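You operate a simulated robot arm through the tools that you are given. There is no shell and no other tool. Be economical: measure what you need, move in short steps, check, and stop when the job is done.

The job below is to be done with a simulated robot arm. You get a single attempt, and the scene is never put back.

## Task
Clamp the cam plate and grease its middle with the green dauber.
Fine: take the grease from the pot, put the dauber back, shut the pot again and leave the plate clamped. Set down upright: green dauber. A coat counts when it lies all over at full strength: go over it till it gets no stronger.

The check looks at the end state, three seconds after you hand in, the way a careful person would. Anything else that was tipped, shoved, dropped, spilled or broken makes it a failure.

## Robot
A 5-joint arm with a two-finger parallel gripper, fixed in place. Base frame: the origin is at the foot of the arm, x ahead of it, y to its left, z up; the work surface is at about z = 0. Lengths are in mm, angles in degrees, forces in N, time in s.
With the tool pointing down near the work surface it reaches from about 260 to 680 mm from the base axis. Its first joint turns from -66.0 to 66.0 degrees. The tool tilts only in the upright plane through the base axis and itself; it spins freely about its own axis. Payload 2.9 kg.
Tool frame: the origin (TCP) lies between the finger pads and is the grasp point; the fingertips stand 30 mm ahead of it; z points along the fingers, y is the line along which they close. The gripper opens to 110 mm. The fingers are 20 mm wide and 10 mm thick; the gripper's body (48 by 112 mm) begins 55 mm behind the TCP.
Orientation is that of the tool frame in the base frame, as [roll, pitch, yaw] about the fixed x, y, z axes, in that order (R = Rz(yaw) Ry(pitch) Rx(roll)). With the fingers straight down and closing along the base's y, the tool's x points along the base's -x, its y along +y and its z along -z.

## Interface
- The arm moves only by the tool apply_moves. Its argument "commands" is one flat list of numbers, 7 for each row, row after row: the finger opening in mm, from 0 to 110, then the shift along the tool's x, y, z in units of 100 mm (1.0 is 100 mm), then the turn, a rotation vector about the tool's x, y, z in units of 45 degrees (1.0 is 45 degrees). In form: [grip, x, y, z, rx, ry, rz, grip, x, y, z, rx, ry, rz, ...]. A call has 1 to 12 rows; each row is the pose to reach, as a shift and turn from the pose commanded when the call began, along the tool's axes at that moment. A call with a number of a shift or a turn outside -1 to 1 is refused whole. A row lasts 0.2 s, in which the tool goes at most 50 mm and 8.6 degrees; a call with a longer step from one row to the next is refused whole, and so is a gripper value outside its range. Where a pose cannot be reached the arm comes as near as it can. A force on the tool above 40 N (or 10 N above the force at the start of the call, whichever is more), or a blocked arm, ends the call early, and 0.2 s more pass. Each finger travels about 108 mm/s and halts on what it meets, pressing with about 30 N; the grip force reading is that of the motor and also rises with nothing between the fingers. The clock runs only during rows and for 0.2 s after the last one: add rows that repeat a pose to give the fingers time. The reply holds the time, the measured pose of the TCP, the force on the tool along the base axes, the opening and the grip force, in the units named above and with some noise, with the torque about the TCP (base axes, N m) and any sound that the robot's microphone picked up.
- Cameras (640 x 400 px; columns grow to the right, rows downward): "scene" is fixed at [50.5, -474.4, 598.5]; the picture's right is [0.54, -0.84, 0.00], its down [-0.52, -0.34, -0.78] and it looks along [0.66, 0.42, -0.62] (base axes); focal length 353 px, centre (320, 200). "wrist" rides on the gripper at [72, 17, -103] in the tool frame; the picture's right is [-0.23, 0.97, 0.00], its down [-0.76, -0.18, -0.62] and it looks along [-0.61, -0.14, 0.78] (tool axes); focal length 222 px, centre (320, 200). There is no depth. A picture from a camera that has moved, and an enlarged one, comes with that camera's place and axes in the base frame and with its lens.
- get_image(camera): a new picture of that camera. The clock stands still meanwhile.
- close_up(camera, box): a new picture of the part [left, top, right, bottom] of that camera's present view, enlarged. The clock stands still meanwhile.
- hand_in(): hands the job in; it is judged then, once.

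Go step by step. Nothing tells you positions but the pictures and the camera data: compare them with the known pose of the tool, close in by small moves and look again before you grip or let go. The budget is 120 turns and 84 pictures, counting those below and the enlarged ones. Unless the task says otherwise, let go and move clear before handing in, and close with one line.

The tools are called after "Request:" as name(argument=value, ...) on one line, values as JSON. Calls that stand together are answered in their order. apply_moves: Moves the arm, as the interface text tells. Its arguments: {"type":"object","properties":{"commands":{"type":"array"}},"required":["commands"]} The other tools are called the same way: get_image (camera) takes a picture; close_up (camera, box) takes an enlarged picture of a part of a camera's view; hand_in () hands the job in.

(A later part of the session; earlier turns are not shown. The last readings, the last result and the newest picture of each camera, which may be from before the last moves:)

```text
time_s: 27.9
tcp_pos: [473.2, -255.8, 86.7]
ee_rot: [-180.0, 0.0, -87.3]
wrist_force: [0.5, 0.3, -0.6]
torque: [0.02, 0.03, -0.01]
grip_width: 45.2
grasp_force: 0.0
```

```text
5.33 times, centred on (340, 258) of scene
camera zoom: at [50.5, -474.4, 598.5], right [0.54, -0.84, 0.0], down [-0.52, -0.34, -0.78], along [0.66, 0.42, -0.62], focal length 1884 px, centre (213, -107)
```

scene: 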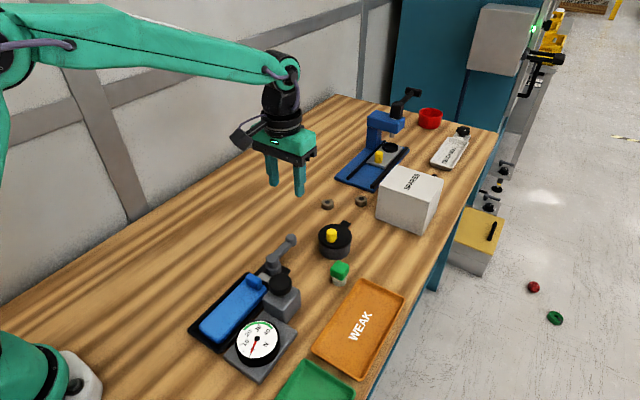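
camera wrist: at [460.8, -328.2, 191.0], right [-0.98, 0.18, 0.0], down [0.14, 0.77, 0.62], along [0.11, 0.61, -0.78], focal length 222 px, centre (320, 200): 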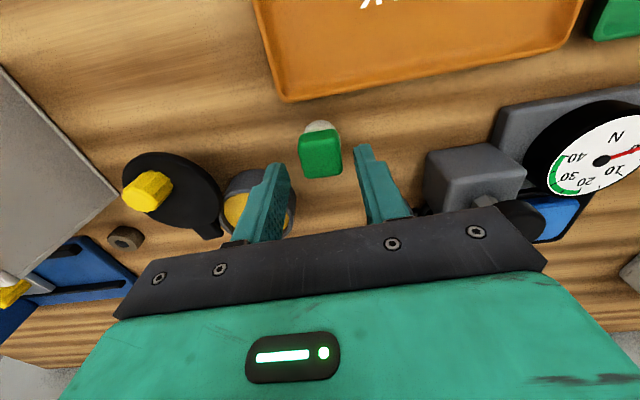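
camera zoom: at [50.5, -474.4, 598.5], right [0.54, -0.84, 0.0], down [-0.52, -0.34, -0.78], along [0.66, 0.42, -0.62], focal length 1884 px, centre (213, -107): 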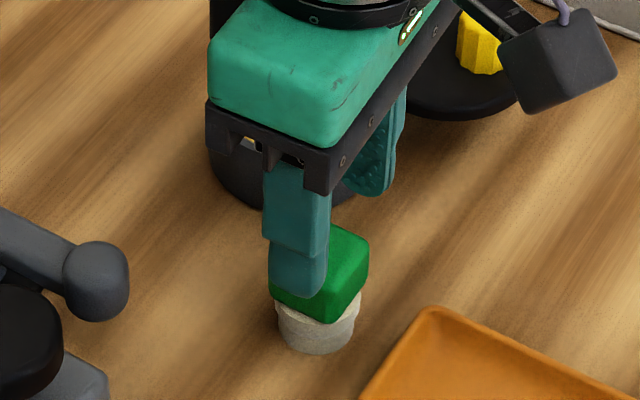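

Alignment is right; I descend so the tips hold only the green handle, and close.

Request:
apply_moves(commands=[45, 0, 0, 0.2, 0, 0, 0, 45, -0.005, -0.007, 0.325, 0, 0, 0, 35, -0.005, -0.007, 0.325, 0, 0, 0, 20, -0.005, -0.007, 0.325, 0, 0, 0, 20, -0.005, -0.007, 0.325, 0, 0, 0])

Request:
close_up(camera="scene", box=[300, 220, 380, 295])

```text
time_s: 29.1
tcp_pos: [476.1, -254.0, 54.6]
ee_rot: [180.0, 0.1, -87.4]
wrist_force: [0.1, 0.7, -0.3]
torque: [-0.05, 0.03, -0.01]
grip_width: 32.3
grasp_force: 30.7
```

```text
5.33 times, centred on (340, 258) of scene
camera zoom: at [50.5, -474.4, 598.5], right [0.54, -0.84, 0.0], down [-0.52, -0.34, -0.78], along [0.66, 0.42, -0.62], focal length 1884 px, centre (213, -107)
```

zoom: 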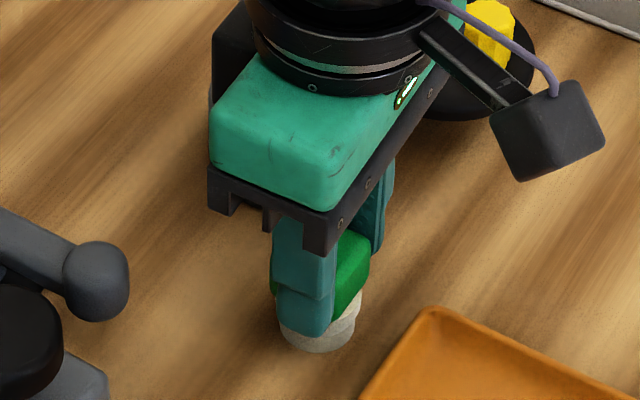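

Gripped at 32 mm wide; I lift straight up and check it hangs level.

Request:
apply_moves(commands=[20, 0, 0, -0.2, 0, 0, 0, 20, 0, 0, -0.5, 0, 0, 0, 20, 0, 0, -0.8, 0, 0, 0, 20, 0, 0, -0.8, 0, 0, 0])

Request:
close_up(camera="scene", box=[290, 170, 390, 290])

Request:
get_image(camera="wrist")

```text
time_s: 30.1
tcp_pos: [476.9, -255.3, 134.6]
ee_rot: [180.0, -0.1, -87.3]
wrist_force: [-0.4, -0.1, 0.2]
torque: [0.01, 0.02, 0.01]
grip_width: 32.4
grasp_force: 30.3
```

```text
3.33 times, centred on (340, 230) of scene
camera zoom: at [50.5, -474.4, 598.5], right [0.54, -0.84, 0.0], down [-0.52, -0.34, -0.78], along [0.66, 0.42, -0.62], focal length 1178 px, centre (253, 100)
```

zoom: 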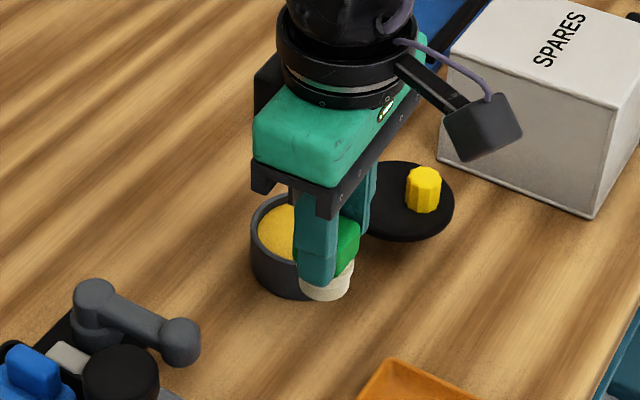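

```text
38 pictures are left
camera wrist: at [462.6, -328.7, 239.3], right [-0.98, 0.18, 0.0], down [0.14, 0.77, 0.62], along [0.11, 0.61, -0.78], focal length 222 px, centre (320, 200)
```

wrist: 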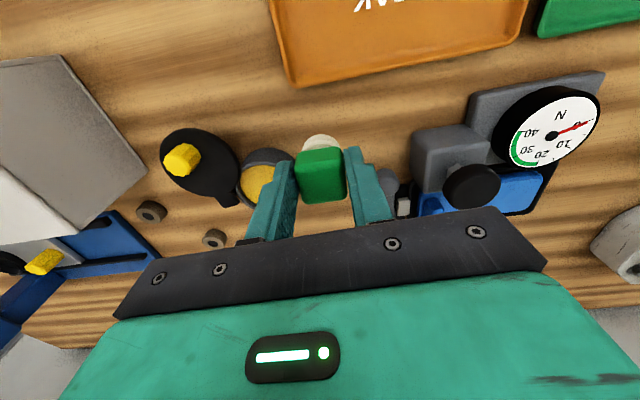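

Held level. I carry it over the pot's middle, near (551,-195).

Request:
apply_moves(commands=[20, -0.18, -0.26, 0, 0, 0, 0, 20, -0.37, -0.52, 0, 0, 0, 0, 20, -0.554, -0.777, 0, 0, 0, 0, 20, -0.554, -0.777, 0.2, 0, 0, 0, 20, -0.554, -0.777, 0.4, 0, 0, 0, 20, -0.554, -0.777, 0.4, 0, 0, 0])

Request:
close_up(camera="scene", box=[290, 180, 390, 270])

Request:
get_image(camera="wrist")

```text
time_s: 31.5
tcp_pos: [551.8, -195.6, 94.0]
ee_rot: [180.0, 0.0, -87.3]
wrist_force: [0.3, 0.0, -1.2]
torque: [0.02, 0.0, 0.0]
grip_width: 32.4
grasp_force: 30.4
```

```text
4.44 times, centred on (340, 225) of scene
camera zoom: at [50.5, -474.4, 598.5], right [0.54, -0.84, 0.0], down [-0.52, -0.34, -0.78], along [0.66, 0.42, -0.62], focal length 1570 px, centre (231, 89)
```

zoom: 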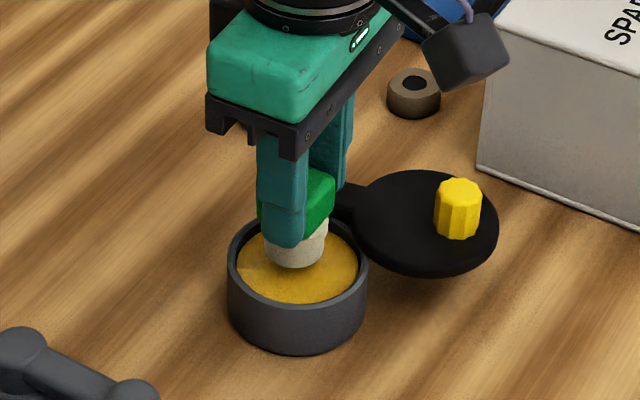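

```text
36 pictures are left
camera wrist: at [537.0, -268.9, 198.8], right [-0.98, 0.18, 0.0], down [0.14, 0.77, 0.62], along [0.11, 0.61, -0.78], focal length 222 px, centre (320, 200)
```

wrist: 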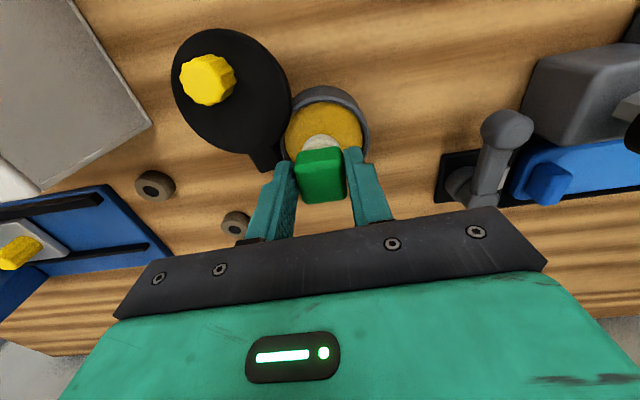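

Centred over the grease. I lower slowly onto it.

Request:
apply_moves(commands=[20, 0, 0, 0.04, 0, 0, 0, 20, 0, 0, 0.08, 0, 0, 0])

Request:
apply_moves(commands=[20, 0, 0, 0.02, 0, 0, 0, 20, 0, 0, 0.04, 0, 0, 0])

Request:
close_up(camera="scene", box=[290, 180, 390, 270])

```text
time_s: 32.1
tcp_pos: [550.9, -194.8, 87.3]
ee_rot: [-179.9, 0.1, -87.3]
wrist_force: [0.7, 0.8, 0.4]
torque: [-0.01, 0.01, 0.01]
grip_width: 32.4
grasp_force: 29.7
```

```text
time_s: 32.7
tcp_pos: [551.2, -195.7, 84.9]
ee_rot: [-179.8, -0.1, -87.3]
wrist_force: [-6.8, 1.6, 20.9]
torque: [0.17, 0.42, -0.01]
grip_width: 32.0
grasp_force: 29.7
```

```text
4.44 times, centred on (340, 225) of scene
camera zoom: at [50.3, -474.4, 598.6], right [0.54, -0.84, 0.0], down [-0.52, -0.34, -0.78], along [0.66, 0.42, -0.62], focal length 1570 px, centre (231, 89)
```

zoom: 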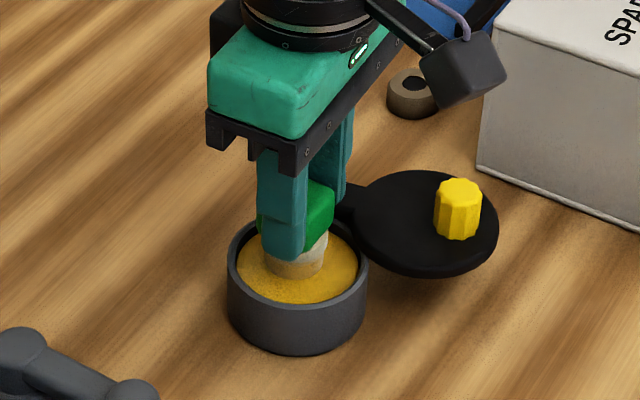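

Firm contact (21 N) on the grease at TCP z≈85. I lift and look at the pad.

Request:
apply_moves(commands=[20, 0, 0, 0, 0, 0, 0, 20, 0, 0, -0.1, 0, 0, 0, 20, 0, 0, -0.4, 0, 0, 0, 20, 0, 0, -0.7, 0, 0, 0, 20, 0, 0, -0.7, 0, 0, 0])

Request:
close_up(camera="scene", box=[290, 150, 390, 250])

```text
time_s: 33.9
tcp_pos: [551.4, -197.5, 151.7]
ee_rot: [-180.0, 0.0, -87.3]
wrist_force: [-0.6, -0.4, -0.1]
torque: [-0.02, 0.01, -0.03]
grip_width: 32.1
grasp_force: 30.5
```

```text
4.00 times, centred on (340, 200) of scene
camera zoom: at [50.5, -474.4, 598.5], right [0.54, -0.84, 0.0], down [-0.52, -0.34, -0.78], along [0.66, 0.42, -0.62], focal length 1413 px, centre (240, 200)
```

zoom: 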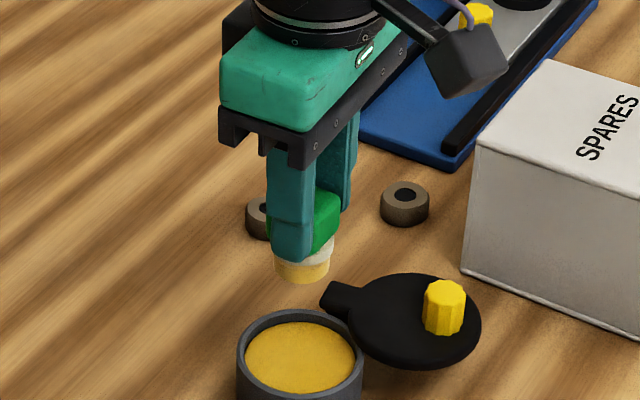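

The pad is loaded. I zoom on the plate to find the area to coat.

Request:
close_up(camera="scene", box=[185, 265, 275, 350])

```text
4.71 times, centred on (230, 308) of scene
camera zoom: at [50.5, -474.4, 598.5], right [0.54, -0.84, 0.0], down [-0.52, -0.34, -0.78], along [0.66, 0.42, -0.62], focal length 1663 px, centre (744, -306)
```

zoom: 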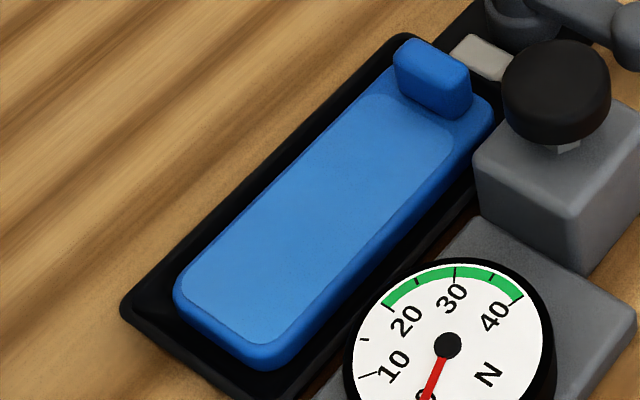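

The lighter panel spans roughly x 237–346, y −147…−102, top z≈23. I carry the loaded dauber over its middle.

Request:
apply_moves(commands=[20, 0, 0, -0.2, 0, 0, 0, 20, -0.1, 0.3, -0.25, 0, 0, 0, 20, -0.2, 0.62, -0.25, 0, 0, 0, 20, -0.344, 0.935, -0.25, 0, 0, 0])

Request:
apply_moves(commands=[20, -0.1, 0.3, 0, 0, 0, 0, 20, -0.2, 0.62, 0, 0, 0, 0, 20, -0.344, 0.935, 0, 0, 0, 0, 20, -0.344, 0.935, 0, 0, 0, 0])

Request:
apply_moves(commands=[20, -0.06, 0.25, 0, 0, 0, 0, 20, -0.12, 0.5, 0.2, 0, 0, 0, 20, -0.153, 0.693, 0.5, 0, 0, 0, 20, -0.153, 0.693, 0.8, 0, 0, 0, 20, -0.153, 0.693, 0.8, 0, 0, 0])

Request:
close_up(camera="scene", box=[180, 220, 300, 350])

Request:
get_image(camera="wrist")

```text
time_s: 34.9
tcp_pos: [454.9, -165.2, 176.1]
ee_rot: [180.0, 0.0, -87.3]
wrist_force: [-0.3, -0.1, 0.4]
torque: [0.0, 0.05, 0.0]
grip_width: 32.1
grasp_force: 29.7
```

```text
time_s: 35.9
tcp_pos: [361.6, -135.6, 175.8]
ee_rot: [-180.0, 0.0, -87.3]
wrist_force: [0.7, 0.1, -1.3]
torque: [0.0, 0.01, 0.04]
grip_width: 32.1
grasp_force: 30.8
```

```text
time_s: 37.1
tcp_pos: [291.1, -124.3, 96.0]
ee_rot: [180.0, -0.1, -87.3]
wrist_force: [1.0, 0.4, -0.6]
torque: [0.01, 0.01, 0.02]
grip_width: 32.3
grasp_force: 29.6
```

```text
3.08 times, centred on (240, 285) of scene
camera zoom: at [50.5, -474.4, 598.5], right [0.54, -0.84, 0.0], down [-0.52, -0.34, -0.78], along [0.66, 0.42, -0.62], focal length 1087 px, centre (566, -62)
```

zoom: 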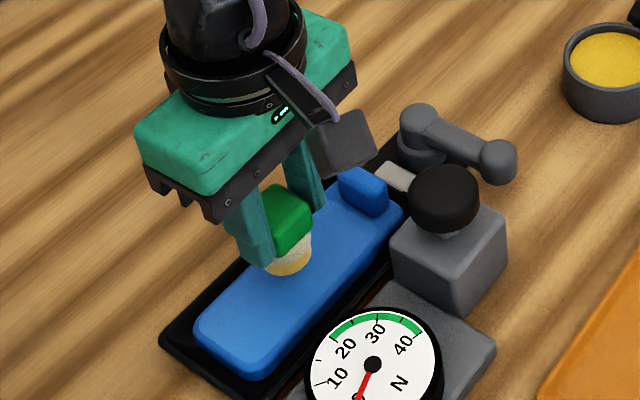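

```text
31 pictures are left
camera wrist: at [277.9, -197.3, 201.3], right [-0.98, 0.18, 0.0], down [0.14, 0.77, 0.62], along [0.11, 0.61, -0.78], focal length 222 px, centre (320, 200)
```

wrist: 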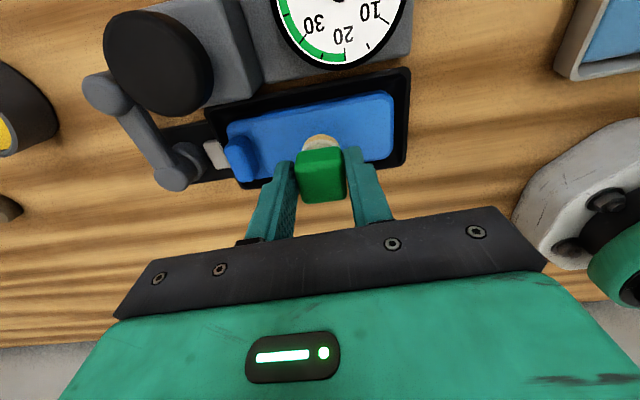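

Pad hovers over the plate's middle. I lower to touch.

Request:
apply_moves(commands=[20, 0, 0, 0.06, 0, 0, 0, 20, 0, 0, 0.12, 0, 0, 0, 20, 0, 0, 0.15, 0, 0, 0])

Request:
apply_moves(commands=[20, 0, 0, 0.02, 0, 0, 0, 20, 0, 0, 0.03, 0, 0, 0])

```text
time_s: 37.9
tcp_pos: [290.5, -123.8, 82.8]
ee_rot: [180.0, -0.1, -87.3]
wrist_force: [-0.9, -0.5, -1.3]
torque: [-0.03, 0.02, 0.03]
grip_width: 32.3
grasp_force: 30.0
```

```text
time_s: 38.5
tcp_pos: [291.3, -123.4, 79.3]
ee_rot: [179.9, 0.0, -87.3]
wrist_force: [-1.2, 0.9, -0.8]
torque: [0.03, -0.03, -0.01]
grip_width: 32.3
grasp_force: 29.8
```

Request:
apply_moves(commands=[20, 0, 0, 0.01, 0, 0, 0, 20, 0, 0, 0.02, 0, 0, 0])

```text
time_s: 39.1
tcp_pos: [292.5, -123.4, 77.2]
ee_rot: [180.0, 0.0, -87.3]
wrist_force: [0.7, -0.4, 0.2]
torque: [-0.02, 0.02, 0.03]
grip_width: 32.1
grasp_force: 30.2
```

Request:
apply_moves(commands=[20, 0, 0, 0.01, 0, 0, 0, 20, 0, 0, 0.02, 0, 0, 0])

Request:
close_up(camera="scene", box=[180, 220, 300, 350])

```text
time_s: 39.7
tcp_pos: [291.6, -124.1, 76.1]
ee_rot: [-179.9, -0.1, -87.2]
wrist_force: [0.1, 4.3, 12.9]
torque: [0.26, 0.02, 0.07]
grip_width: 32.0
grasp_force: 30.2
```

```text
3.08 times, centred on (240, 285) of scene
camera zoom: at [50.4, -474.4, 598.5], right [0.54, -0.84, 0.0], down [-0.52, -0.34, -0.78], along [0.66, 0.42, -0.62], focal length 1087 px, centre (566, -62)
```

zoom: 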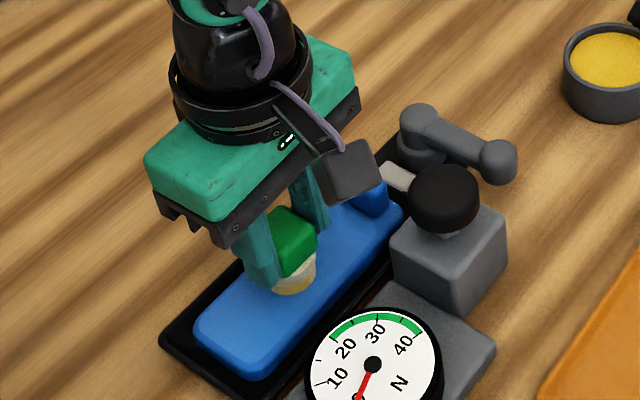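

Contact at 13 N. I make a trial stroke of 30 mm toward +x and look at the result.

Request:
apply_moves(commands=[20, 0, -0.08, 0, 0, 0, 0, 20, 0, -0.16, 0, 0, 0, 0, 20, 0, -0.24, 0, 0, 0, 0, 20, 0, -0.32, 0, 0, 0, 0])

Request:
close_up(camera="scene", box=[185, 245, 285, 345])

```text
time_s: 40.7
tcp_pos: [322.7, -122.1, 75.4]
ee_rot: [180.0, 0.0, -87.4]
wrist_force: [-8.5, -2.8, 17.0]
torque: [-0.08, 0.25, -0.01]
grip_width: 32.0
grasp_force: 29.9
```

```text
4.00 times, centred on (235, 295) of scene
camera zoom: at [50.4, -474.4, 598.5], right [0.54, -0.84, 0.0], down [-0.52, -0.34, -0.78], along [0.66, 0.42, -0.62], focal length 1413 px, centre (660, -180)
```

zoom: 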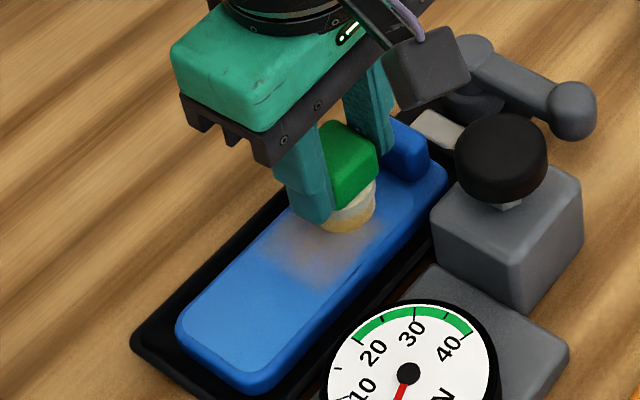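

A faint coat appears, so several passes are needed. I run a loop over the whole lighter panel.

Request:
apply_moves(commands=[20, -0.059, -0.128, 0, 0, 0, 0, 20, -0.072, 0.042, 0, 0, 0, 0, 20, -0.085, 0.211, 0, 0, 0, 0, 20, -0.099, 0.381, 0, 0, 0, 0, 20, -0.113, 0.55, 0, 0, 0, 0, 20, -0.126, 0.72, 0, 0, 0, 0, 20, -0.029, 0.724, 0, 0, 0, 0, 20, 0.074, 0.729, 0, 0, 0, 0, 20, 0.087, 0.56, 0, 0, 0, 0, 20, 0.101, 0.39, 0, 0, 0, 0, 20, 0.115, 0.221, 0, 0, 0, 0, 20, 0.128, 0.051, 0, 0, 0, 0])

Request:
close_up(camera="scene", box=[185, 245, 285, 345])

```text
time_s: 41.0
tcp_pos: [323.2, -120.6, 76.3]
ee_rot: [179.6, 0.3, -87.8]
wrist_force: [-5.5, -1.2, 7.1]
torque: [-0.04, 0.1, -0.04]
grip_width: 32.3
grasp_force: 29.8
stopped in row 1: the force on the tool passed its limit at 58 N (the readings are from after the stop); the commanded pose is now the measured one
```

```text
4.00 times, centred on (235, 295) of scene
camera zoom: at [50.5, -474.4, 598.5], right [0.54, -0.84, 0.0], down [-0.52, -0.34, -0.78], along [0.66, 0.42, -0.62], focal length 1413 px, centre (660, -180)
```

zoom: 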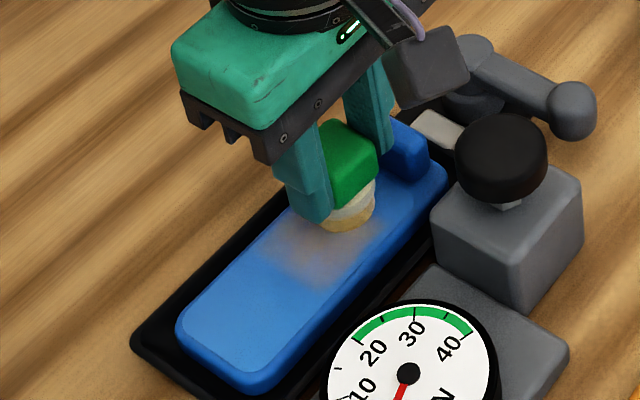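

The +x finger touched the plate's nub. I back off 18 mm, let the dauber stand on the plate and regrip it 7 mm higher so the tips clear the nub.

Request:
apply_moves(commands=[20, 0.02, 0.09, 0, 0.009, 0.007, 0, 20, 0.04, 0.18, 0, 0.009, 0.007, 0, 20, 0.04, 0.18, 0.01, 0.009, 0.007, 0])

Request:
close_up(camera="scene", box=[185, 245, 285, 345])

```text
time_s: 41.8
tcp_pos: [306.1, -126.0, 74.7]
ee_rot: [-179.8, -0.1, -87.9]
wrist_force: [-0.5, 0.5, 8.0]
torque: [0.1, 0.07, -0.01]
grip_width: 32.4
grasp_force: 30.5
```

```text
4.00 times, centred on (235, 295) of scene
camera zoom: at [50.5, -474.4, 598.5], right [0.54, -0.84, 0.0], down [-0.52, -0.34, -0.78], along [0.66, 0.42, -0.62], focal length 1413 px, centre (660, -180)
```

zoom: 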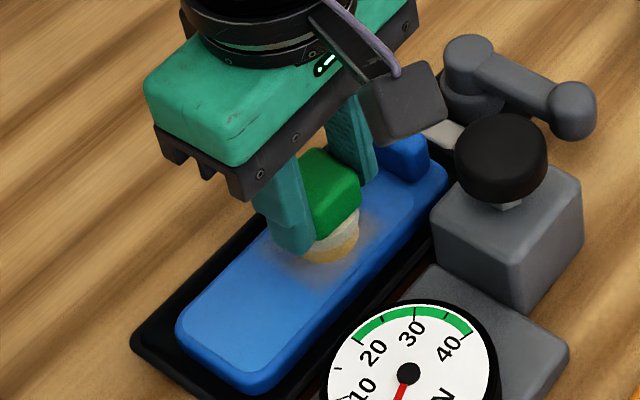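

Request:
apply_moves(commands=[38, 0, 0, -0.005, 0, 0, 0, 44, 0, 0, -0.01, 0, 0, 0, 44, 0, 0, -0.06, 0, 0, 0, 44, 0, 0, -0.07, 0, 0, 0, 34, 0, 0, -0.07, 0, 0, 0, 20, 0, 0, -0.07, 0, 0, 0, 20, 0, 0, -0.07, 0, 0, 0])

Request:
close_up(camera="scene", box=[185, 245, 285, 345])

```text
time_s: 43.4
tcp_pos: [305.9, -125.2, 81.1]
ee_rot: [-179.9, 0.0, -87.8]
wrist_force: [0.2, 0.4, 1.1]
torque: [-0.01, -0.01, -0.03]
grip_width: 32.0
grasp_force: 30.2
```

```text
4.00 times, centred on (235, 295) of scene
camera zoom: at [50.5, -474.4, 598.5], right [0.54, -0.84, 0.0], down [-0.52, -0.34, -0.78], along [0.66, 0.42, -0.62], focal length 1413 px, centre (660, -180)
```

zoom: 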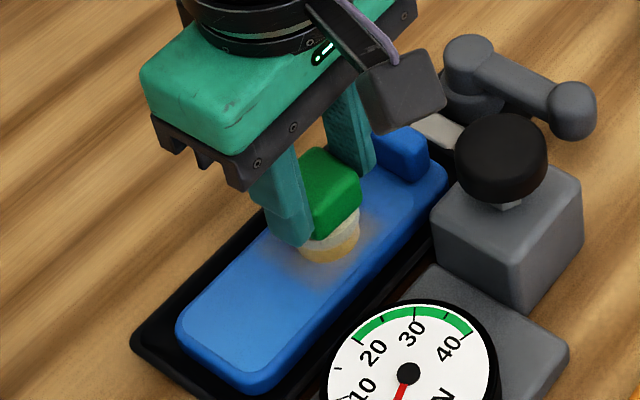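

Regripped higher. Now the loop over the panel with light pressure.

Request:
apply_moves(commands=[20, -0.05, -0.142, 0.012, 0, 0, 0, 20, -0.084, -0.293, 0.015, 0, 0, 0, 20, -0.095, -0.124, 0.015, 0, 0, 0, 20, -0.107, 0.046, 0.015, 0, 0, 0, 20, -0.119, 0.216, 0.015, 0, 0, 0, 20, -0.132, 0.385, 0.015, 0, 0, 0, 20, -0.143, 0.555, 0.015, 0, 0, 0, 20, -0.046, 0.558, 0.015, 0, 0, 0, 20, 0.057, 0.562, 0.015, 0, 0, 0, 20, 0.068, 0.393, 0.015, 0, 0, 0, 20, 0.081, 0.223, 0.015, 0, 0, 0, 20, 0.093, 0.054, 0.015, 0, 0, 0])

Request:
close_up(camera="scene", box=[185, 245, 285, 345])

```text
time_s: 46.0
tcp_pos: [301.7, -135.0, 79.5]
ee_rot: [-179.9, 0.0, -87.8]
wrist_force: [0.3, -0.1, -0.3]
torque: [-0.01, 0.03, 0.01]
grip_width: 32.2
grasp_force: 30.1
```

```text
4.00 times, centred on (235, 295) of scene
camera zoom: at [50.5, -474.4, 598.5], right [0.54, -0.84, 0.0], down [-0.52, -0.34, -0.78], along [0.66, 0.42, -0.62], focal length 1413 px, centre (660, -180)
```

zoom: 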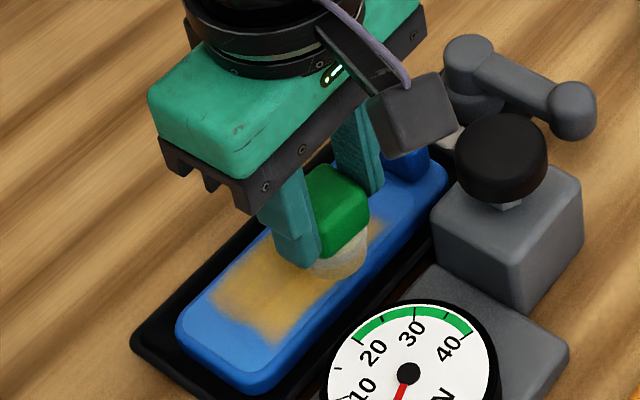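

Coat builds up well; I repeat with a bit more pressure and reach further to both ends.

Request:
apply_moves(commands=[20, 0.017, -0.182, 0.012, 0, 0, 0, 20, 0.028, -0.342, 0.015, 0, 0, 0, 20, -0.077, -0.346, 0.015, 0, 0, 0, 20, -0.177, -0.35, 0.015, 0, 0, 0, 20, -0.191, -0.11, 0.015, 0, 0, 0, 20, -0.21, 0.129, 0.015, 0, 0, 0, 20, -0.229, 0.368, 0.015, 0, 0, 0, 20, -0.243, 0.598, 0.015, 0, 0, 0, 20, -0.143, 0.602, 0.015, 0, 0, 0, 20, -0.043, 0.606, 0.015, 0, 0, 0, 20, -0.024, 0.376, 0.015, 0, 0, 0, 20, -0.01, 0.137, 0.015, 0, 0, 0])

Request:
close_up(camera="scene", box=[185, 245, 285, 345])

```text
time_s: 48.6
tcp_pos: [287.7, -135.0, 76.9]
ee_rot: [-179.8, -0.1, -87.9]
wrist_force: [-10.5, -3.1, 29.2]
torque: [-0.15, 0.42, -0.01]
grip_width: 32.2
grasp_force: 30.0
```

```text
4.00 times, centred on (235, 295) of scene
camera zoom: at [50.3, -474.4, 598.6], right [0.54, -0.84, 0.0], down [-0.52, -0.34, -0.78], along [0.66, 0.42, -0.62], focal length 1413 px, centre (660, -180)
```

zoom: 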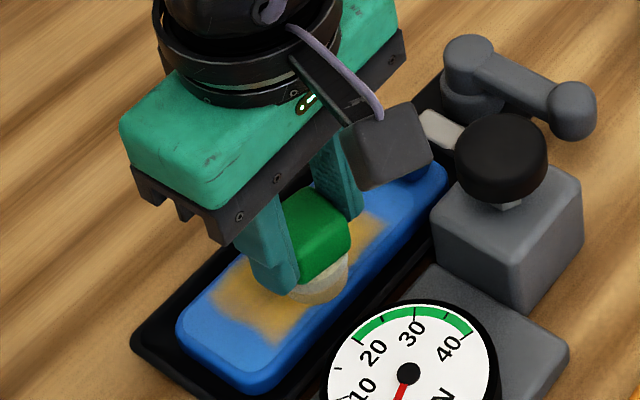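

Pressure is up to 29 N and the pad looks spent. I lift and inspect the plate before re-dipping.

Request:
apply_moves(commands=[20, 0, 0, -0.2, 0, 0, 0, 20, 0, 0, -0.6, 0, 0, 0, 20, 0, -0.3, -1.0, 0, 0, 0, 20, 0, -0.6, -1.0, 0, 0, 0, 20, 0, -0.95, -1.0, 0, 0, 0, 20, 0, -0.95, -1.0, 0, 0, 0])

Request:
close_up(camera="scene", box=[185, 265, 275, 350])

Request:
close_up(camera="scene", box=[260, 130, 380, 250])

```text
time_s: 50.0
tcp_pos: [381.7, -130.1, 177.4]
ee_rot: [-180.0, 0.0, -87.8]
wrist_force: [0.3, -0.9, -1.3]
torque: [-0.01, 0.0, -0.03]
grip_width: 32.3
grasp_force: 29.7
```

```text
4.71 times, centred on (230, 308) of scene
camera zoom: at [50.5, -474.4, 598.5], right [0.54, -0.84, 0.0], down [-0.52, -0.34, -0.78], along [0.66, 0.42, -0.62], focal length 1663 px, centre (744, -306)
```

zoom: 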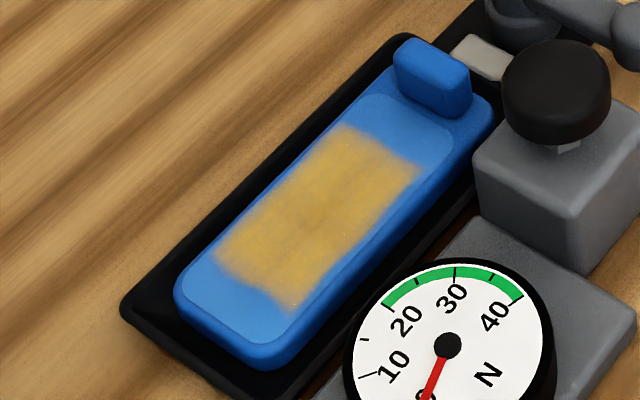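

```text
3.33 times, centred on (320, 190) of scene
camera zoom: at [50.5, -474.4, 598.5], right [0.54, -0.84, 0.0], down [-0.52, -0.34, -0.78], along [0.66, 0.42, -0.62], focal length 1178 px, centre (320, 233)
```

zoom: 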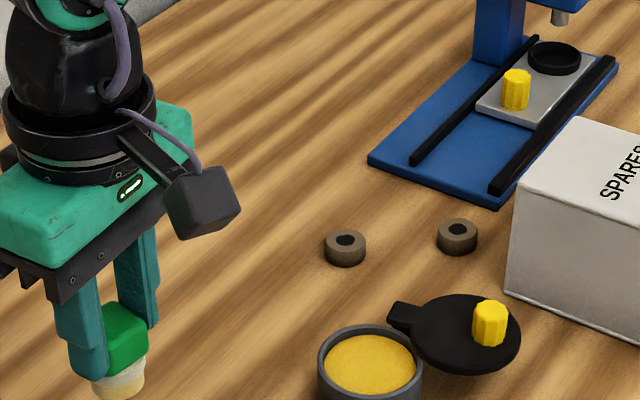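

Only a middle zone (x≈253–328, full width) takes grease, so the zone is defined; I re-dip to bring it to full strength.

Request:
apply_moves(commands=[20, 0.12, -0.28, 0, 0, 0, 0, 20, 0.24, -0.56, 0, 0, 0, 0, 20, 0.362, -0.837, 0, 0, 0, 0])

Request:
apply_moves(commands=[20, 0.12, -0.28, 0, 0, 0, 0, 20, 0.24, -0.56, 0, 0, 0, 0, 20, 0.358, -0.835, 0, 0, 0, 0, 20, 0.358, -0.835, 0.4, 0, 0, 0, 20, 0.358, -0.835, 0.75, 0, 0, 0, 20, 0.358, -0.835, 0.85, 0, 0, 0])

Request:
apply_moves(commands=[20, 0, 0, 0.02, 0, 0, 0, 20, 0, 0, 0.03, 0, 0, 0])

```text
time_s: 50.8
tcp_pos: [467.3, -163.5, 177.7]
ee_rot: [-179.9, 0.0, -87.8]
wrist_force: [-0.5, -0.1, -1.0]
torque: [0.05, -0.02, 0.02]
grip_width: 32.1
grasp_force: 29.9
```

```text
time_s: 52.2
tcp_pos: [551.6, -196.4, 95.1]
ee_rot: [-179.9, -0.1, -87.7]
wrist_force: [0.1, -0.4, 0.4]
torque: [0.04, 0.03, 0.0]
grip_width: 32.2
grasp_force: 30.0
```

```text
time_s: 52.8
tcp_pos: [551.5, -195.8, 90.6]
ee_rot: [-179.9, -0.1, -87.7]
wrist_force: [0.7, 0.4, -0.1]
torque: [-0.01, -0.01, -0.01]
grip_width: 32.0
grasp_force: 29.7
```

Request:
apply_moves(commands=[20, 0, 0, 0.01, 0, 0, 0, 20, 0, 0, 0.02, 0, 0, 0])

```text
time_s: 53.4
tcp_pos: [553.1, -195.9, 89.2]
ee_rot: [-179.9, -0.1, -87.8]
wrist_force: [0.2, -0.4, -1.3]
torque: [0.01, -0.01, -0.02]
grip_width: 32.3
grasp_force: 29.6
```

Request:
apply_moves(commands=[20, 0, 0, 0.015, 0, 0, 0, 20, 0, 0, 0.025, 0, 0, 0])

```text
time_s: 54.0
tcp_pos: [550.5, -194.7, 86.4]
ee_rot: [-179.8, -0.1, -87.9]
wrist_force: [0.1, 0.3, 2.6]
torque: [0.0, 0.03, -0.01]
grip_width: 32.3
grasp_force: 29.6
```

Request:
apply_moves(commands=[20, 0, 0, 0.015, 0, 0, 0, 20, 0, 0, 0.02, 0, 0, 0, 20, 0, 0, 0.02, 0, 0, 0])

Request:
apply_moves(commands=[20, 0, 0, -0.1, 0, 0, 0, 20, 0, 0, -0.4, 0, 0, 0, 20, 0, 0, -0.9, 0, 0, 0, 20, -0.18, 0.42, -0.9, 0, 0, 0, 20, -0.362, 0.837, -0.9, 0, 0, 0, 20, -0.362, 0.837, -0.9, 0, 0, 0])

Request:
apply_moves(commands=[20, -0.18, 0.42, 0, 0, 0, 0, 20, -0.362, 0.837, 0, 0, 0, 0, 20, -0.362, 0.837, 0, 0, 0, 0])

Request:
close_up(camera="scene", box=[185, 190, 305, 310])

```text
time_s: 54.8
tcp_pos: [552.5, -196.2, 85.8]
ee_rot: [-179.6, -0.1, -87.8]
wrist_force: [-5.2, 2.9, 23.5]
torque: [0.23, 0.31, 0.01]
grip_width: 32.4
grasp_force: 30.0
```

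```text
time_s: 56.2
tcp_pos: [464.9, -162.0, 175.1]
ee_rot: [-179.8, -0.1, -87.8]
wrist_force: [-0.1, 0.7, 0.5]
torque: [-0.05, -0.01, 0.0]
grip_width: 32.0
grasp_force: 30.4
```

```text
time_s: 57.0
tcp_pos: [377.8, -129.8, 173.0]
ee_rot: [-179.9, -0.1, -87.7]
wrist_force: [0.6, -0.1, -0.4]
torque: [-0.04, -0.02, 0.02]
grip_width: 32.1
grasp_force: 30.7
```

```text
3.33 times, centred on (245, 250) of scene
camera zoom: at [50.5, -474.4, 598.5], right [0.54, -0.84, 0.0], down [-0.52, -0.34, -0.78], along [0.66, 0.42, -0.62], focal length 1178 px, centre (570, 33)
```

zoom: 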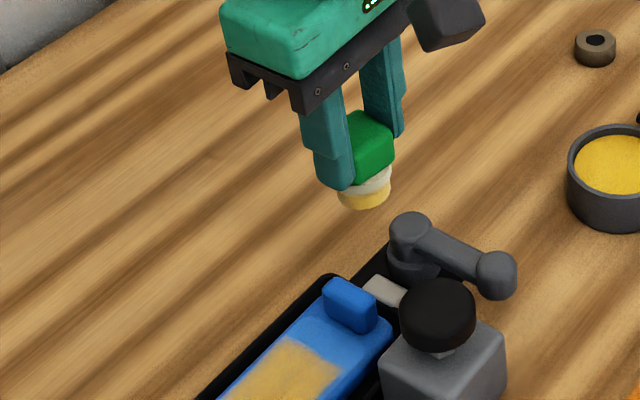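

Reloaded. Back over the middle and down to contact.

Request:
apply_moves(commands=[20, -0.05, 0.44, 0, 0, 0, 0, 20, -0.103, 0.876, 0, 0, 0, 0, 20, -0.103, 0.876, 0.4, 0, 0, 0, 20, -0.103, 0.876, 0.8, 0, 0, 0, 20, -0.103, 0.876, 0.91, 0, 0, 0, 20, -0.103, 0.876, 0.92, 0, 0, 0])

Request:
apply_moves(commands=[20, 0, 0, 0.01, 0, 0, 0, 20, 0, 0, 0.015, 0, 0, 0])

```text
time_s: 58.4
tcp_pos: [293.7, -123.9, 80.0]
ee_rot: [-179.9, 0.0, -87.7]
wrist_force: [-0.4, 0.7, -0.1]
torque: [-0.01, 0.03, 0.02]
grip_width: 32.3
grasp_force: 30.2
```

```text
time_s: 59.0
tcp_pos: [293.0, -125.0, 79.7]
ee_rot: [-179.9, -0.2, -87.8]
wrist_force: [-0.3, -0.4, -0.3]
torque: [0.01, -0.03, 0.03]
grip_width: 32.2
grasp_force: 29.7
```

Request:
apply_moves(commands=[20, 0, 0, 0.01, 0, 0, 0, 20, 0, 0, 0.015, 0, 0, 0])

```text
time_s: 59.6
tcp_pos: [294.4, -123.6, 79.1]
ee_rot: [-179.9, -0.1, -87.8]
wrist_force: [0.4, 1.1, 0.0]
torque: [0.01, 0.0, -0.01]
grip_width: 32.2
grasp_force: 30.2
```

Request:
apply_moves(commands=[20, 0, 0, 0.01, 0, 0, 0, 20, 0, 0, 0.015, 0, 0, 0])

```text
time_s: 60.2
tcp_pos: [293.0, -124.7, 76.7]
ee_rot: [-179.9, -0.1, -87.8]
wrist_force: [-3.8, 1.6, 9.3]
torque: [-0.02, 0.2, -0.05]
grip_width: 32.4
grasp_force: 30.0
```

Contact again (9 N). I run a loop over the zone.

Request:
apply_moves(commands=[20, -0.113, -0.174, 0.003, 0, 0, 0, 20, -0.107, -0.334, 0.003, 0, 0, 0, 20, -0.13, 0.005, 0.003, 0, 0, 0, 20, -0.138, 0.205, 0.003, 0, 0, 0, 20, -0.145, 0.385, 0.003, 0, 0, 0, 20, -0.025, 0.389, 0.003, 0, 0, 0, 20, 0.095, 0.394, 0.003, 0, 0, 0, 20, 0.102, 0.214, 0.003, 0, 0, 0, 20, 0.11, 0.014, 0.003, 0, 0, 0, 20, 0.116, -0.166, 0.003, 0, 0, 0, 20, 0.122, -0.325, 0.003, 0, 0, 0, 20, 0.003, -0.33, 0.003, 0, 0, 0])

Request:
close_up(camera="scene", box=[185, 265, 275, 350])

```text
time_s: 62.8
tcp_pos: [328.4, -122.3, 75.2]
ee_rot: [-179.8, 0.0, -87.7]
wrist_force: [0.8, -0.4, 1.7]
torque: [-0.07, -0.05, 0.03]
grip_width: 32.3
grasp_force: 30.0
```

```text
4.71 times, centred on (230, 308) of scene
camera zoom: at [50.5, -474.5, 598.5], right [0.54, -0.84, 0.0], down [-0.52, -0.34, -0.78], along [0.66, 0.42, -0.62], focal length 1663 px, centre (744, -306)
```

zoom: 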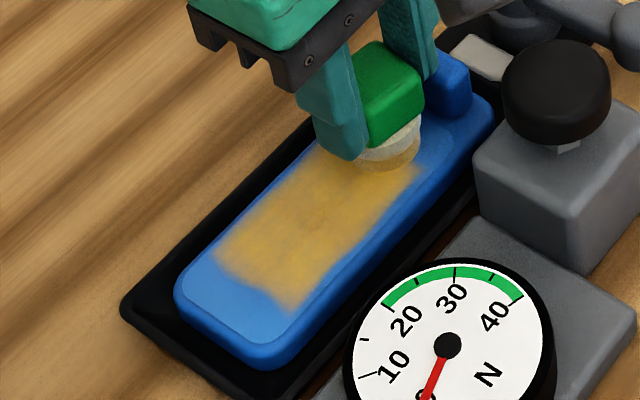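

Request:
apply_moves(commands=[20, -0.002, 0.18, 0.007, 0, 0, 0, 20, -0.009, 0.38, 0.007, 0, 0, 0, 20, -0.017, 0.58, 0.007, 0, 0, 0, 20, -0.024, 0.75, 0.007, 0, 0, 0, 20, -0.133, 0.745, 0.007, 0, 0, 0, 20, -0.136, 0.555, 0.007, 0, 0, 0, 20, -0.129, 0.355, 0.007, 0, 0, 0, 20, -0.122, 0.175, 0.007, 0, 0, 0, 20, -0.115, 0.006, 0.007, 0, 0, 0, 20, 0.124, 0.015, 0.007, 0, 0, 0, 20, 0.116, 0.235, 0.007, 0, 0, 0, 20, 0.107, 0.484, 0.007, 0, 0, 0])

Request:
apply_moves(commands=[20, -0.01, 0.26, 0, 0, 0, 0, 20, -0.01, 0.1, 0, 0, 0, 0, 20, -0.01, 0.1, -0.3, 0, 0, 0, 20, -0.01, -0.3, -0.7, 0, 0, 0, 20, -0.01, -0.7, -1.0, 0, 0, 0, 20, -0.01, -1.0, -1.0, 0, 0, 0])

Request:
close_up(camera="scene", box=[185, 265, 275, 350])

```text
time_s: 64.9
tcp_pos: [323.6, -112.0, 76.7]
ee_rot: [179.7, 0.1, -87.3]
wrist_force: [-3.0, -0.8, 6.8]
torque: [-0.06, -0.12, -0.04]
grip_width: 32.3
grasp_force: 30.1
stopped in row 10: the force on the tool passed its limit at 61 N (the readings are from after the stop); the commanded pose is now the measured one
```

```text
refused: row 4 steps farther than a row can; nothing moved
```

```text
4.71 times, centred on (230, 308) of scene
camera zoom: at [50.5, -474.4, 598.5], right [0.54, -0.84, 0.0], down [-0.52, -0.34, -0.78], along [0.66, 0.42, -0.62], focal length 1663 px, centre (744, -306)
```

zoom: 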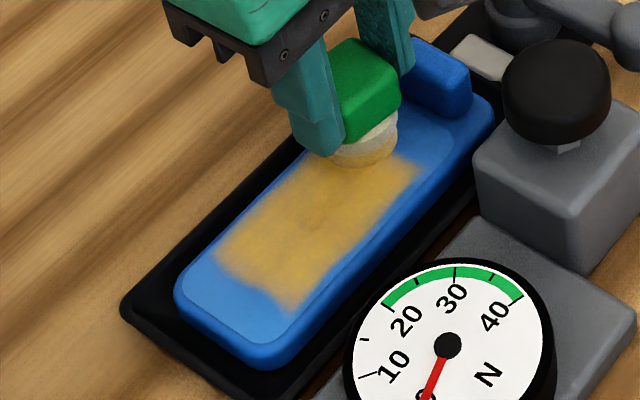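

The tip brushed the nub at the far end; I keep x ≤ 318 from here, and go on along the −y side and near end.

Request:
apply_moves(commands=[20, 0.107, 0.061, 0.003, 0.007, 0, 0, 20, 0.227, 0.067, 0.003, 0.007, 0, 0, 20, 0.219, 0.247, 0.003, 0.007, 0, 0, 20, 0.211, 0.406, 0.003, 0.007, 0, 0, 20, 0.204, 0.566, 0.003, 0.007, 0, 0, 20, 0.197, 0.706, 0.003, 0.007, 0, 0, 20, 0.077, 0.7, 0.003, 0.007, 0, 0, 20, -0.043, 0.695, 0.003, 0.007, 0, 0, 20, 0.015, 0.537, 0.003, 0.007, 0, 0, 20, 0.042, 0.378, 0.003, 0.007, 0, 0, 20, 0.15, 0.223, 0.003, 0.007, 0, 0, 20, 0.142, 0.383, 0.003, 0.007, 0, 0])

```text
time_s: 67.5
tcp_pos: [288.2, -130.3, 75.7]
ee_rot: [-179.8, -0.1, -87.6]
wrist_force: [4.5, -1.2, 13.4]
torque: [-0.02, -0.28, 0.02]
grip_width: 32.2
grasp_force: 30.0
```

Request:
apply_moves(commands=[20, 0, 0, -0.3, 0, 0, 0, 20, 0, 0, -0.7, 0, 0, 0, 20, 0, 0, -1.0, 0, 0, 0, 20, 0.07, -0.44, -1.0, 0, 0, 0, 20, 0.137, -0.875, -1.0, 0, 0, 0, 20, 0.137, -0.875, -1.0, 0, 0, 0])

Request:
close_up(camera="scene", box=[185, 265, 275, 350])

Request:
apply_moves(commands=[20, 0.14, -0.43, 0, 0, 0, 0, 20, 0.287, -0.87, 0, 0, 0, 0, 20, 0.287, -0.87, 0, 0, 0, 0])

Request:
apply_moves(commands=[20, 0.18, -0.43, 0, 0, 0, 0, 20, 0.357, -0.861, 0, 0, 0, 0, 20, 0.357, -0.861, 0.4, 0, 0, 0, 20, 0.357, -0.861, 0.8, 0, 0, 0, 20, 0.357, -0.861, 0.83, 0, 0, 0])

```text
time_s: 68.9
tcp_pos: [375.3, -137.9, 174.3]
ee_rot: [-179.9, 0.0, -87.5]
wrist_force: [-1.3, 0.3, -0.7]
torque: [0.03, 0.01, -0.01]
grip_width: 32.2
grasp_force: 29.8
```

```text
4.71 times, centred on (230, 308) of scene
camera zoom: at [50.5, -474.4, 598.5], right [0.54, -0.84, 0.0], down [-0.52, -0.34, -0.78], along [0.66, 0.42, -0.62], focal length 1663 px, centre (744, -306)
```

zoom: 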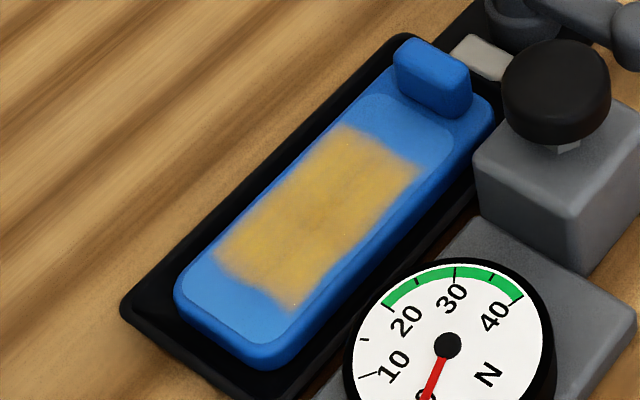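

```text
time_s: 69.7
tcp_pos: [463.2, -162.2, 176.9]
ee_rot: [180.0, 0.0, -87.3]
wrist_force: [0.6, -0.3, -0.9]
torque: [-0.04, 0.05, 0.04]
grip_width: 32.3
grasp_force: 30.0
```

```text
time_s: 70.9
tcp_pos: [550.0, -192.8, 91.5]
ee_rot: [180.0, 0.1, -87.3]
wrist_force: [0.5, -1.0, -0.3]
torque: [0.01, -0.01, -0.02]
grip_width: 32.4
grasp_force: 29.6
```

Coat hardly changed, but since I'm at the pot I take one more load for a final pass.

Request:
apply_moves(commands=[20, 0, 0, 0.03, 0, 0, 0, 20, 0, 0, 0.05, 0, 0, 0])

Request:
apply_moves(commands=[20, 0, 0, 0.01, 0, 0, 0, 20, 0, 0, 0.015, 0, 0, 0])

```text
time_s: 71.5
tcp_pos: [550.5, -193.1, 87.5]
ee_rot: [179.9, 0.0, -87.3]
wrist_force: [0.1, -0.5, -0.7]
torque: [0.02, 0.03, -0.01]
grip_width: 32.1
grasp_force: 29.8
```

```text
time_s: 72.1
tcp_pos: [550.1, -195.5, 85.8]
ee_rot: [180.0, 0.0, -87.3]
wrist_force: [-0.5, 0.2, -0.5]
torque: [0.01, 0.0, 0.02]
grip_width: 32.3
grasp_force: 30.5
```

Request:
apply_moves(commands=[20, 0, 0, 0.015, 0, 0, 0, 20, 0, 0, 0.025, 0, 0, 0, 20, 0, 0, 0.025, 0, 0, 0])

```text
time_s: 72.9
tcp_pos: [551.0, -193.1, 83.8]
ee_rot: [-179.9, 0.0, -87.3]
wrist_force: [-2.2, 0.4, 6.9]
torque: [0.0, 0.13, -0.04]
grip_width: 32.2
grasp_force: 29.9
```

Request:
apply_moves(commands=[20, 0, 0, 0.01, 0, 0, 0, 20, 0, 0, 0.01, 0, 0, 0, 20, 0, 0, -0.1, 0, 0, 0, 20, 0, 0, -0.5, 0, 0, 0, 20, 0, 0, -0.9, 0, 0, 0, 20, -0.18, 0.43, -0.9, 0, 0, 0, 20, -0.362, 0.85, -0.9, 0, 0, 0])

Request:
apply_moves(commands=[20, -0.14, 0.43, 0, 0, 0, 0, 20, -0.29, 0.87, 0, 0, 0, 0, 20, -0.29, 0.87, 0, 0, 0, 0])

```text
time_s: 74.5
tcp_pos: [462.9, -161.5, 173.4]
ee_rot: [-180.0, 0.0, -87.3]
wrist_force: [-0.1, 0.1, 0.3]
torque: [0.01, 0.0, 0.04]
grip_width: 32.1
grasp_force: 29.1
```

```text
time_s: 75.3
tcp_pos: [372.9, -137.0, 171.9]
ee_rot: [-180.0, 0.0, -87.4]
wrist_force: [-0.3, 0.1, -1.3]
torque: [0.01, 0.0, 0.02]
grip_width: 32.0
grasp_force: 30.8
```

Request:
apply_moves(commands=[20, -0.09, 0.42, 0, 0, 0, 0, 20, -0.178, 0.843, 0, 0, 0, 0, 20, -0.178, 0.843, 0.4, 0, 0, 0, 20, -0.178, 0.843, 0.8, 0, 0, 0, 20, -0.178, 0.843, 0.93, 0, 0, 0])

Request:
apply_moves(commands=[20, 0, 0, 0.01, 0, 0, 0, 20, 0, 0, 0.02, 0, 0, 0])

```text
time_s: 76.5
tcp_pos: [291.2, -121.9, 80.3]
ee_rot: [180.0, 0.1, -87.4]
wrist_force: [0.3, -0.1, -1.0]
torque: [-0.05, 0.01, 0.0]
grip_width: 32.3
grasp_force: 30.3
```

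```text
time_s: 77.1
tcp_pos: [290.9, -121.7, 79.1]
ee_rot: [-179.9, 0.1, -87.3]
wrist_force: [0.3, -0.1, -0.6]
torque: [0.03, 0.04, 0.01]
grip_width: 32.0
grasp_force: 29.8
```

Request:
apply_moves(commands=[20, 0, 0, 0.015, 0, 0, 0, 20, 0, 0, 0.025, 0, 0, 0])

Request:
apply_moves(commands=[20, 0, 0, 0.01, 0, 0, 0, 20, 0, 0, 0.01, 0, 0, 0])

```text
time_s: 77.7
tcp_pos: [291.2, -123.5, 75.6]
ee_rot: [180.0, 0.0, -87.3]
wrist_force: [0.6, 0.2, 0.0]
torque: [-0.01, 0.01, 0.03]
grip_width: 32.3
grasp_force: 29.9
```

```text
time_s: 78.3
tcp_pos: [289.9, -123.4, 75.1]
ee_rot: [-180.0, 0.0, -87.3]
wrist_force: [-2.0, 1.0, 5.6]
torque: [0.04, 0.05, 0.01]
grip_width: 32.4
grasp_force: 30.0
```

Request:
apply_moves(commands=[20, -0.103, -0.145, 0.005, 0, 0, 0, 20, -0.107, -0.285, 0.005, 0, 0, 0, 20, 0.013, -0.28, 0.005, 0, 0, 0, 20, 0.133, -0.274, 0.005, 0, 0, 0, 20, 0.125, -0.094, 0.005, 0, 0, 0, 20, 0.117, 0.066, 0.005, 0, 0, 0, 20, 0.11, 0.225, 0.005, 0, 0, 0, 20, 0.103, 0.365, 0.005, 0, 0, 0, 20, -0.017, 0.36, 0.005, 0, 0, 0, 20, -0.137, 0.354, 0.005, 0, 0, 0, 20, -0.129, 0.194, 0.005, 0, 0, 0, 20, -0.121, 0.014, 0.005, 0, 0, 0])

Request:
apply_moves(commands=[20, 0, -0.15, 0, 0, 0, 0, 20, 0, -0.29, 0, 0, 0, 0, 20, 0.12, -0.28, 0, 0, 0, 0, 20, 0.12, -0.1, 0, 0, 0, 0, 20, 0.12, 0.08, 0, 0, 0, 0, 20, 0.12, 0.22, 0, 0, 0, 0, 20, 0.12, 0.34, 0, 0, 0, 0, 20, 0.18, 0.2, 0, 0, 0, 0, 20, 0.18, 0.0, 0, 0, 0, 0, 20, 0.18, -0.2, 0, 0, 0, 0])

Request:
apply_moves(commands=[20, 0, 0, -0.3, 0, 0, 0, 20, 0, 0, -0.7, 0, 0, 0, 20, 0, 0, -1.0, 0, 0, 0, 20, 0.1, -0.38, -1.0, 0, 0, 0, 20, 0.1, -0.75, -1.0, 0, 0, 0, 20, 0.1, -0.75, -1.0, 0, 0, 0])

Request:
close_up(camera="scene", box=[185, 265, 275, 350])

```text
time_s: 80.9
tcp_pos: [288.4, -110.9, 74.5]
ee_rot: [179.8, 0.1, -87.4]
wrist_force: [-2.0, -0.3, 3.7]
torque: [0.08, 0.07, 0.0]
grip_width: 31.9
grasp_force: 29.3
```

```text
time_s: 83.1
tcp_pos: [308.4, -128.5, 74.7]
ee_rot: [-179.9, 0.0, -87.3]
wrist_force: [-0.6, -0.1, 1.6]
torque: [0.02, 0.01, 0.03]
grip_width: 32.1
grasp_force: 30.2
```

```text
time_s: 84.5
tcp_pos: [382.9, -136.0, 174.5]
ee_rot: [180.0, 0.0, -87.3]
wrist_force: [-0.1, -0.1, -0.8]
torque: [0.0, 0.0, 0.01]
grip_width: 32.1
grasp_force: 29.6
```

```text
4.71 times, centred on (230, 308) of scene
camera zoom: at [50.5, -474.4, 598.5], right [0.54, -0.84, 0.0], down [-0.52, -0.34, -0.78], along [0.66, 0.42, -0.62], focal length 1663 px, centre (744, -306)
```

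zoom: 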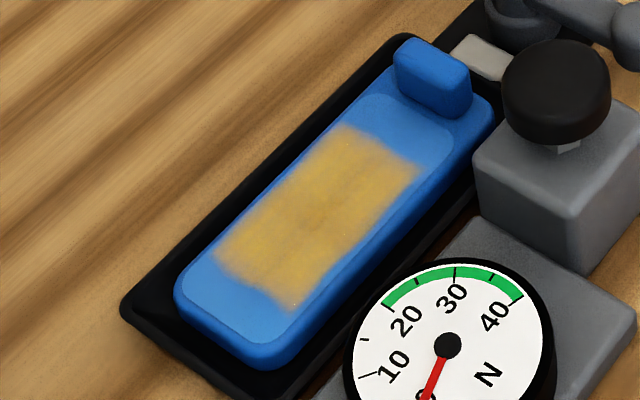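

The coat no longer changes. A quick second view from the wrist.

Request:
get_image(camera="wrist")

```text
16 pictures are left
camera wrist: at [369.0, -208.5, 279.4], right [-0.98, 0.18, 0.0], down [0.14, 0.77, 0.62], along [0.11, 0.61, -0.78], focal length 222 px, centre (320, 200)
```

wrist: 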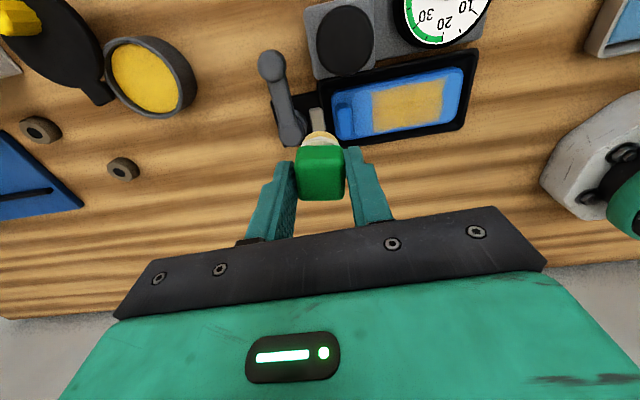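

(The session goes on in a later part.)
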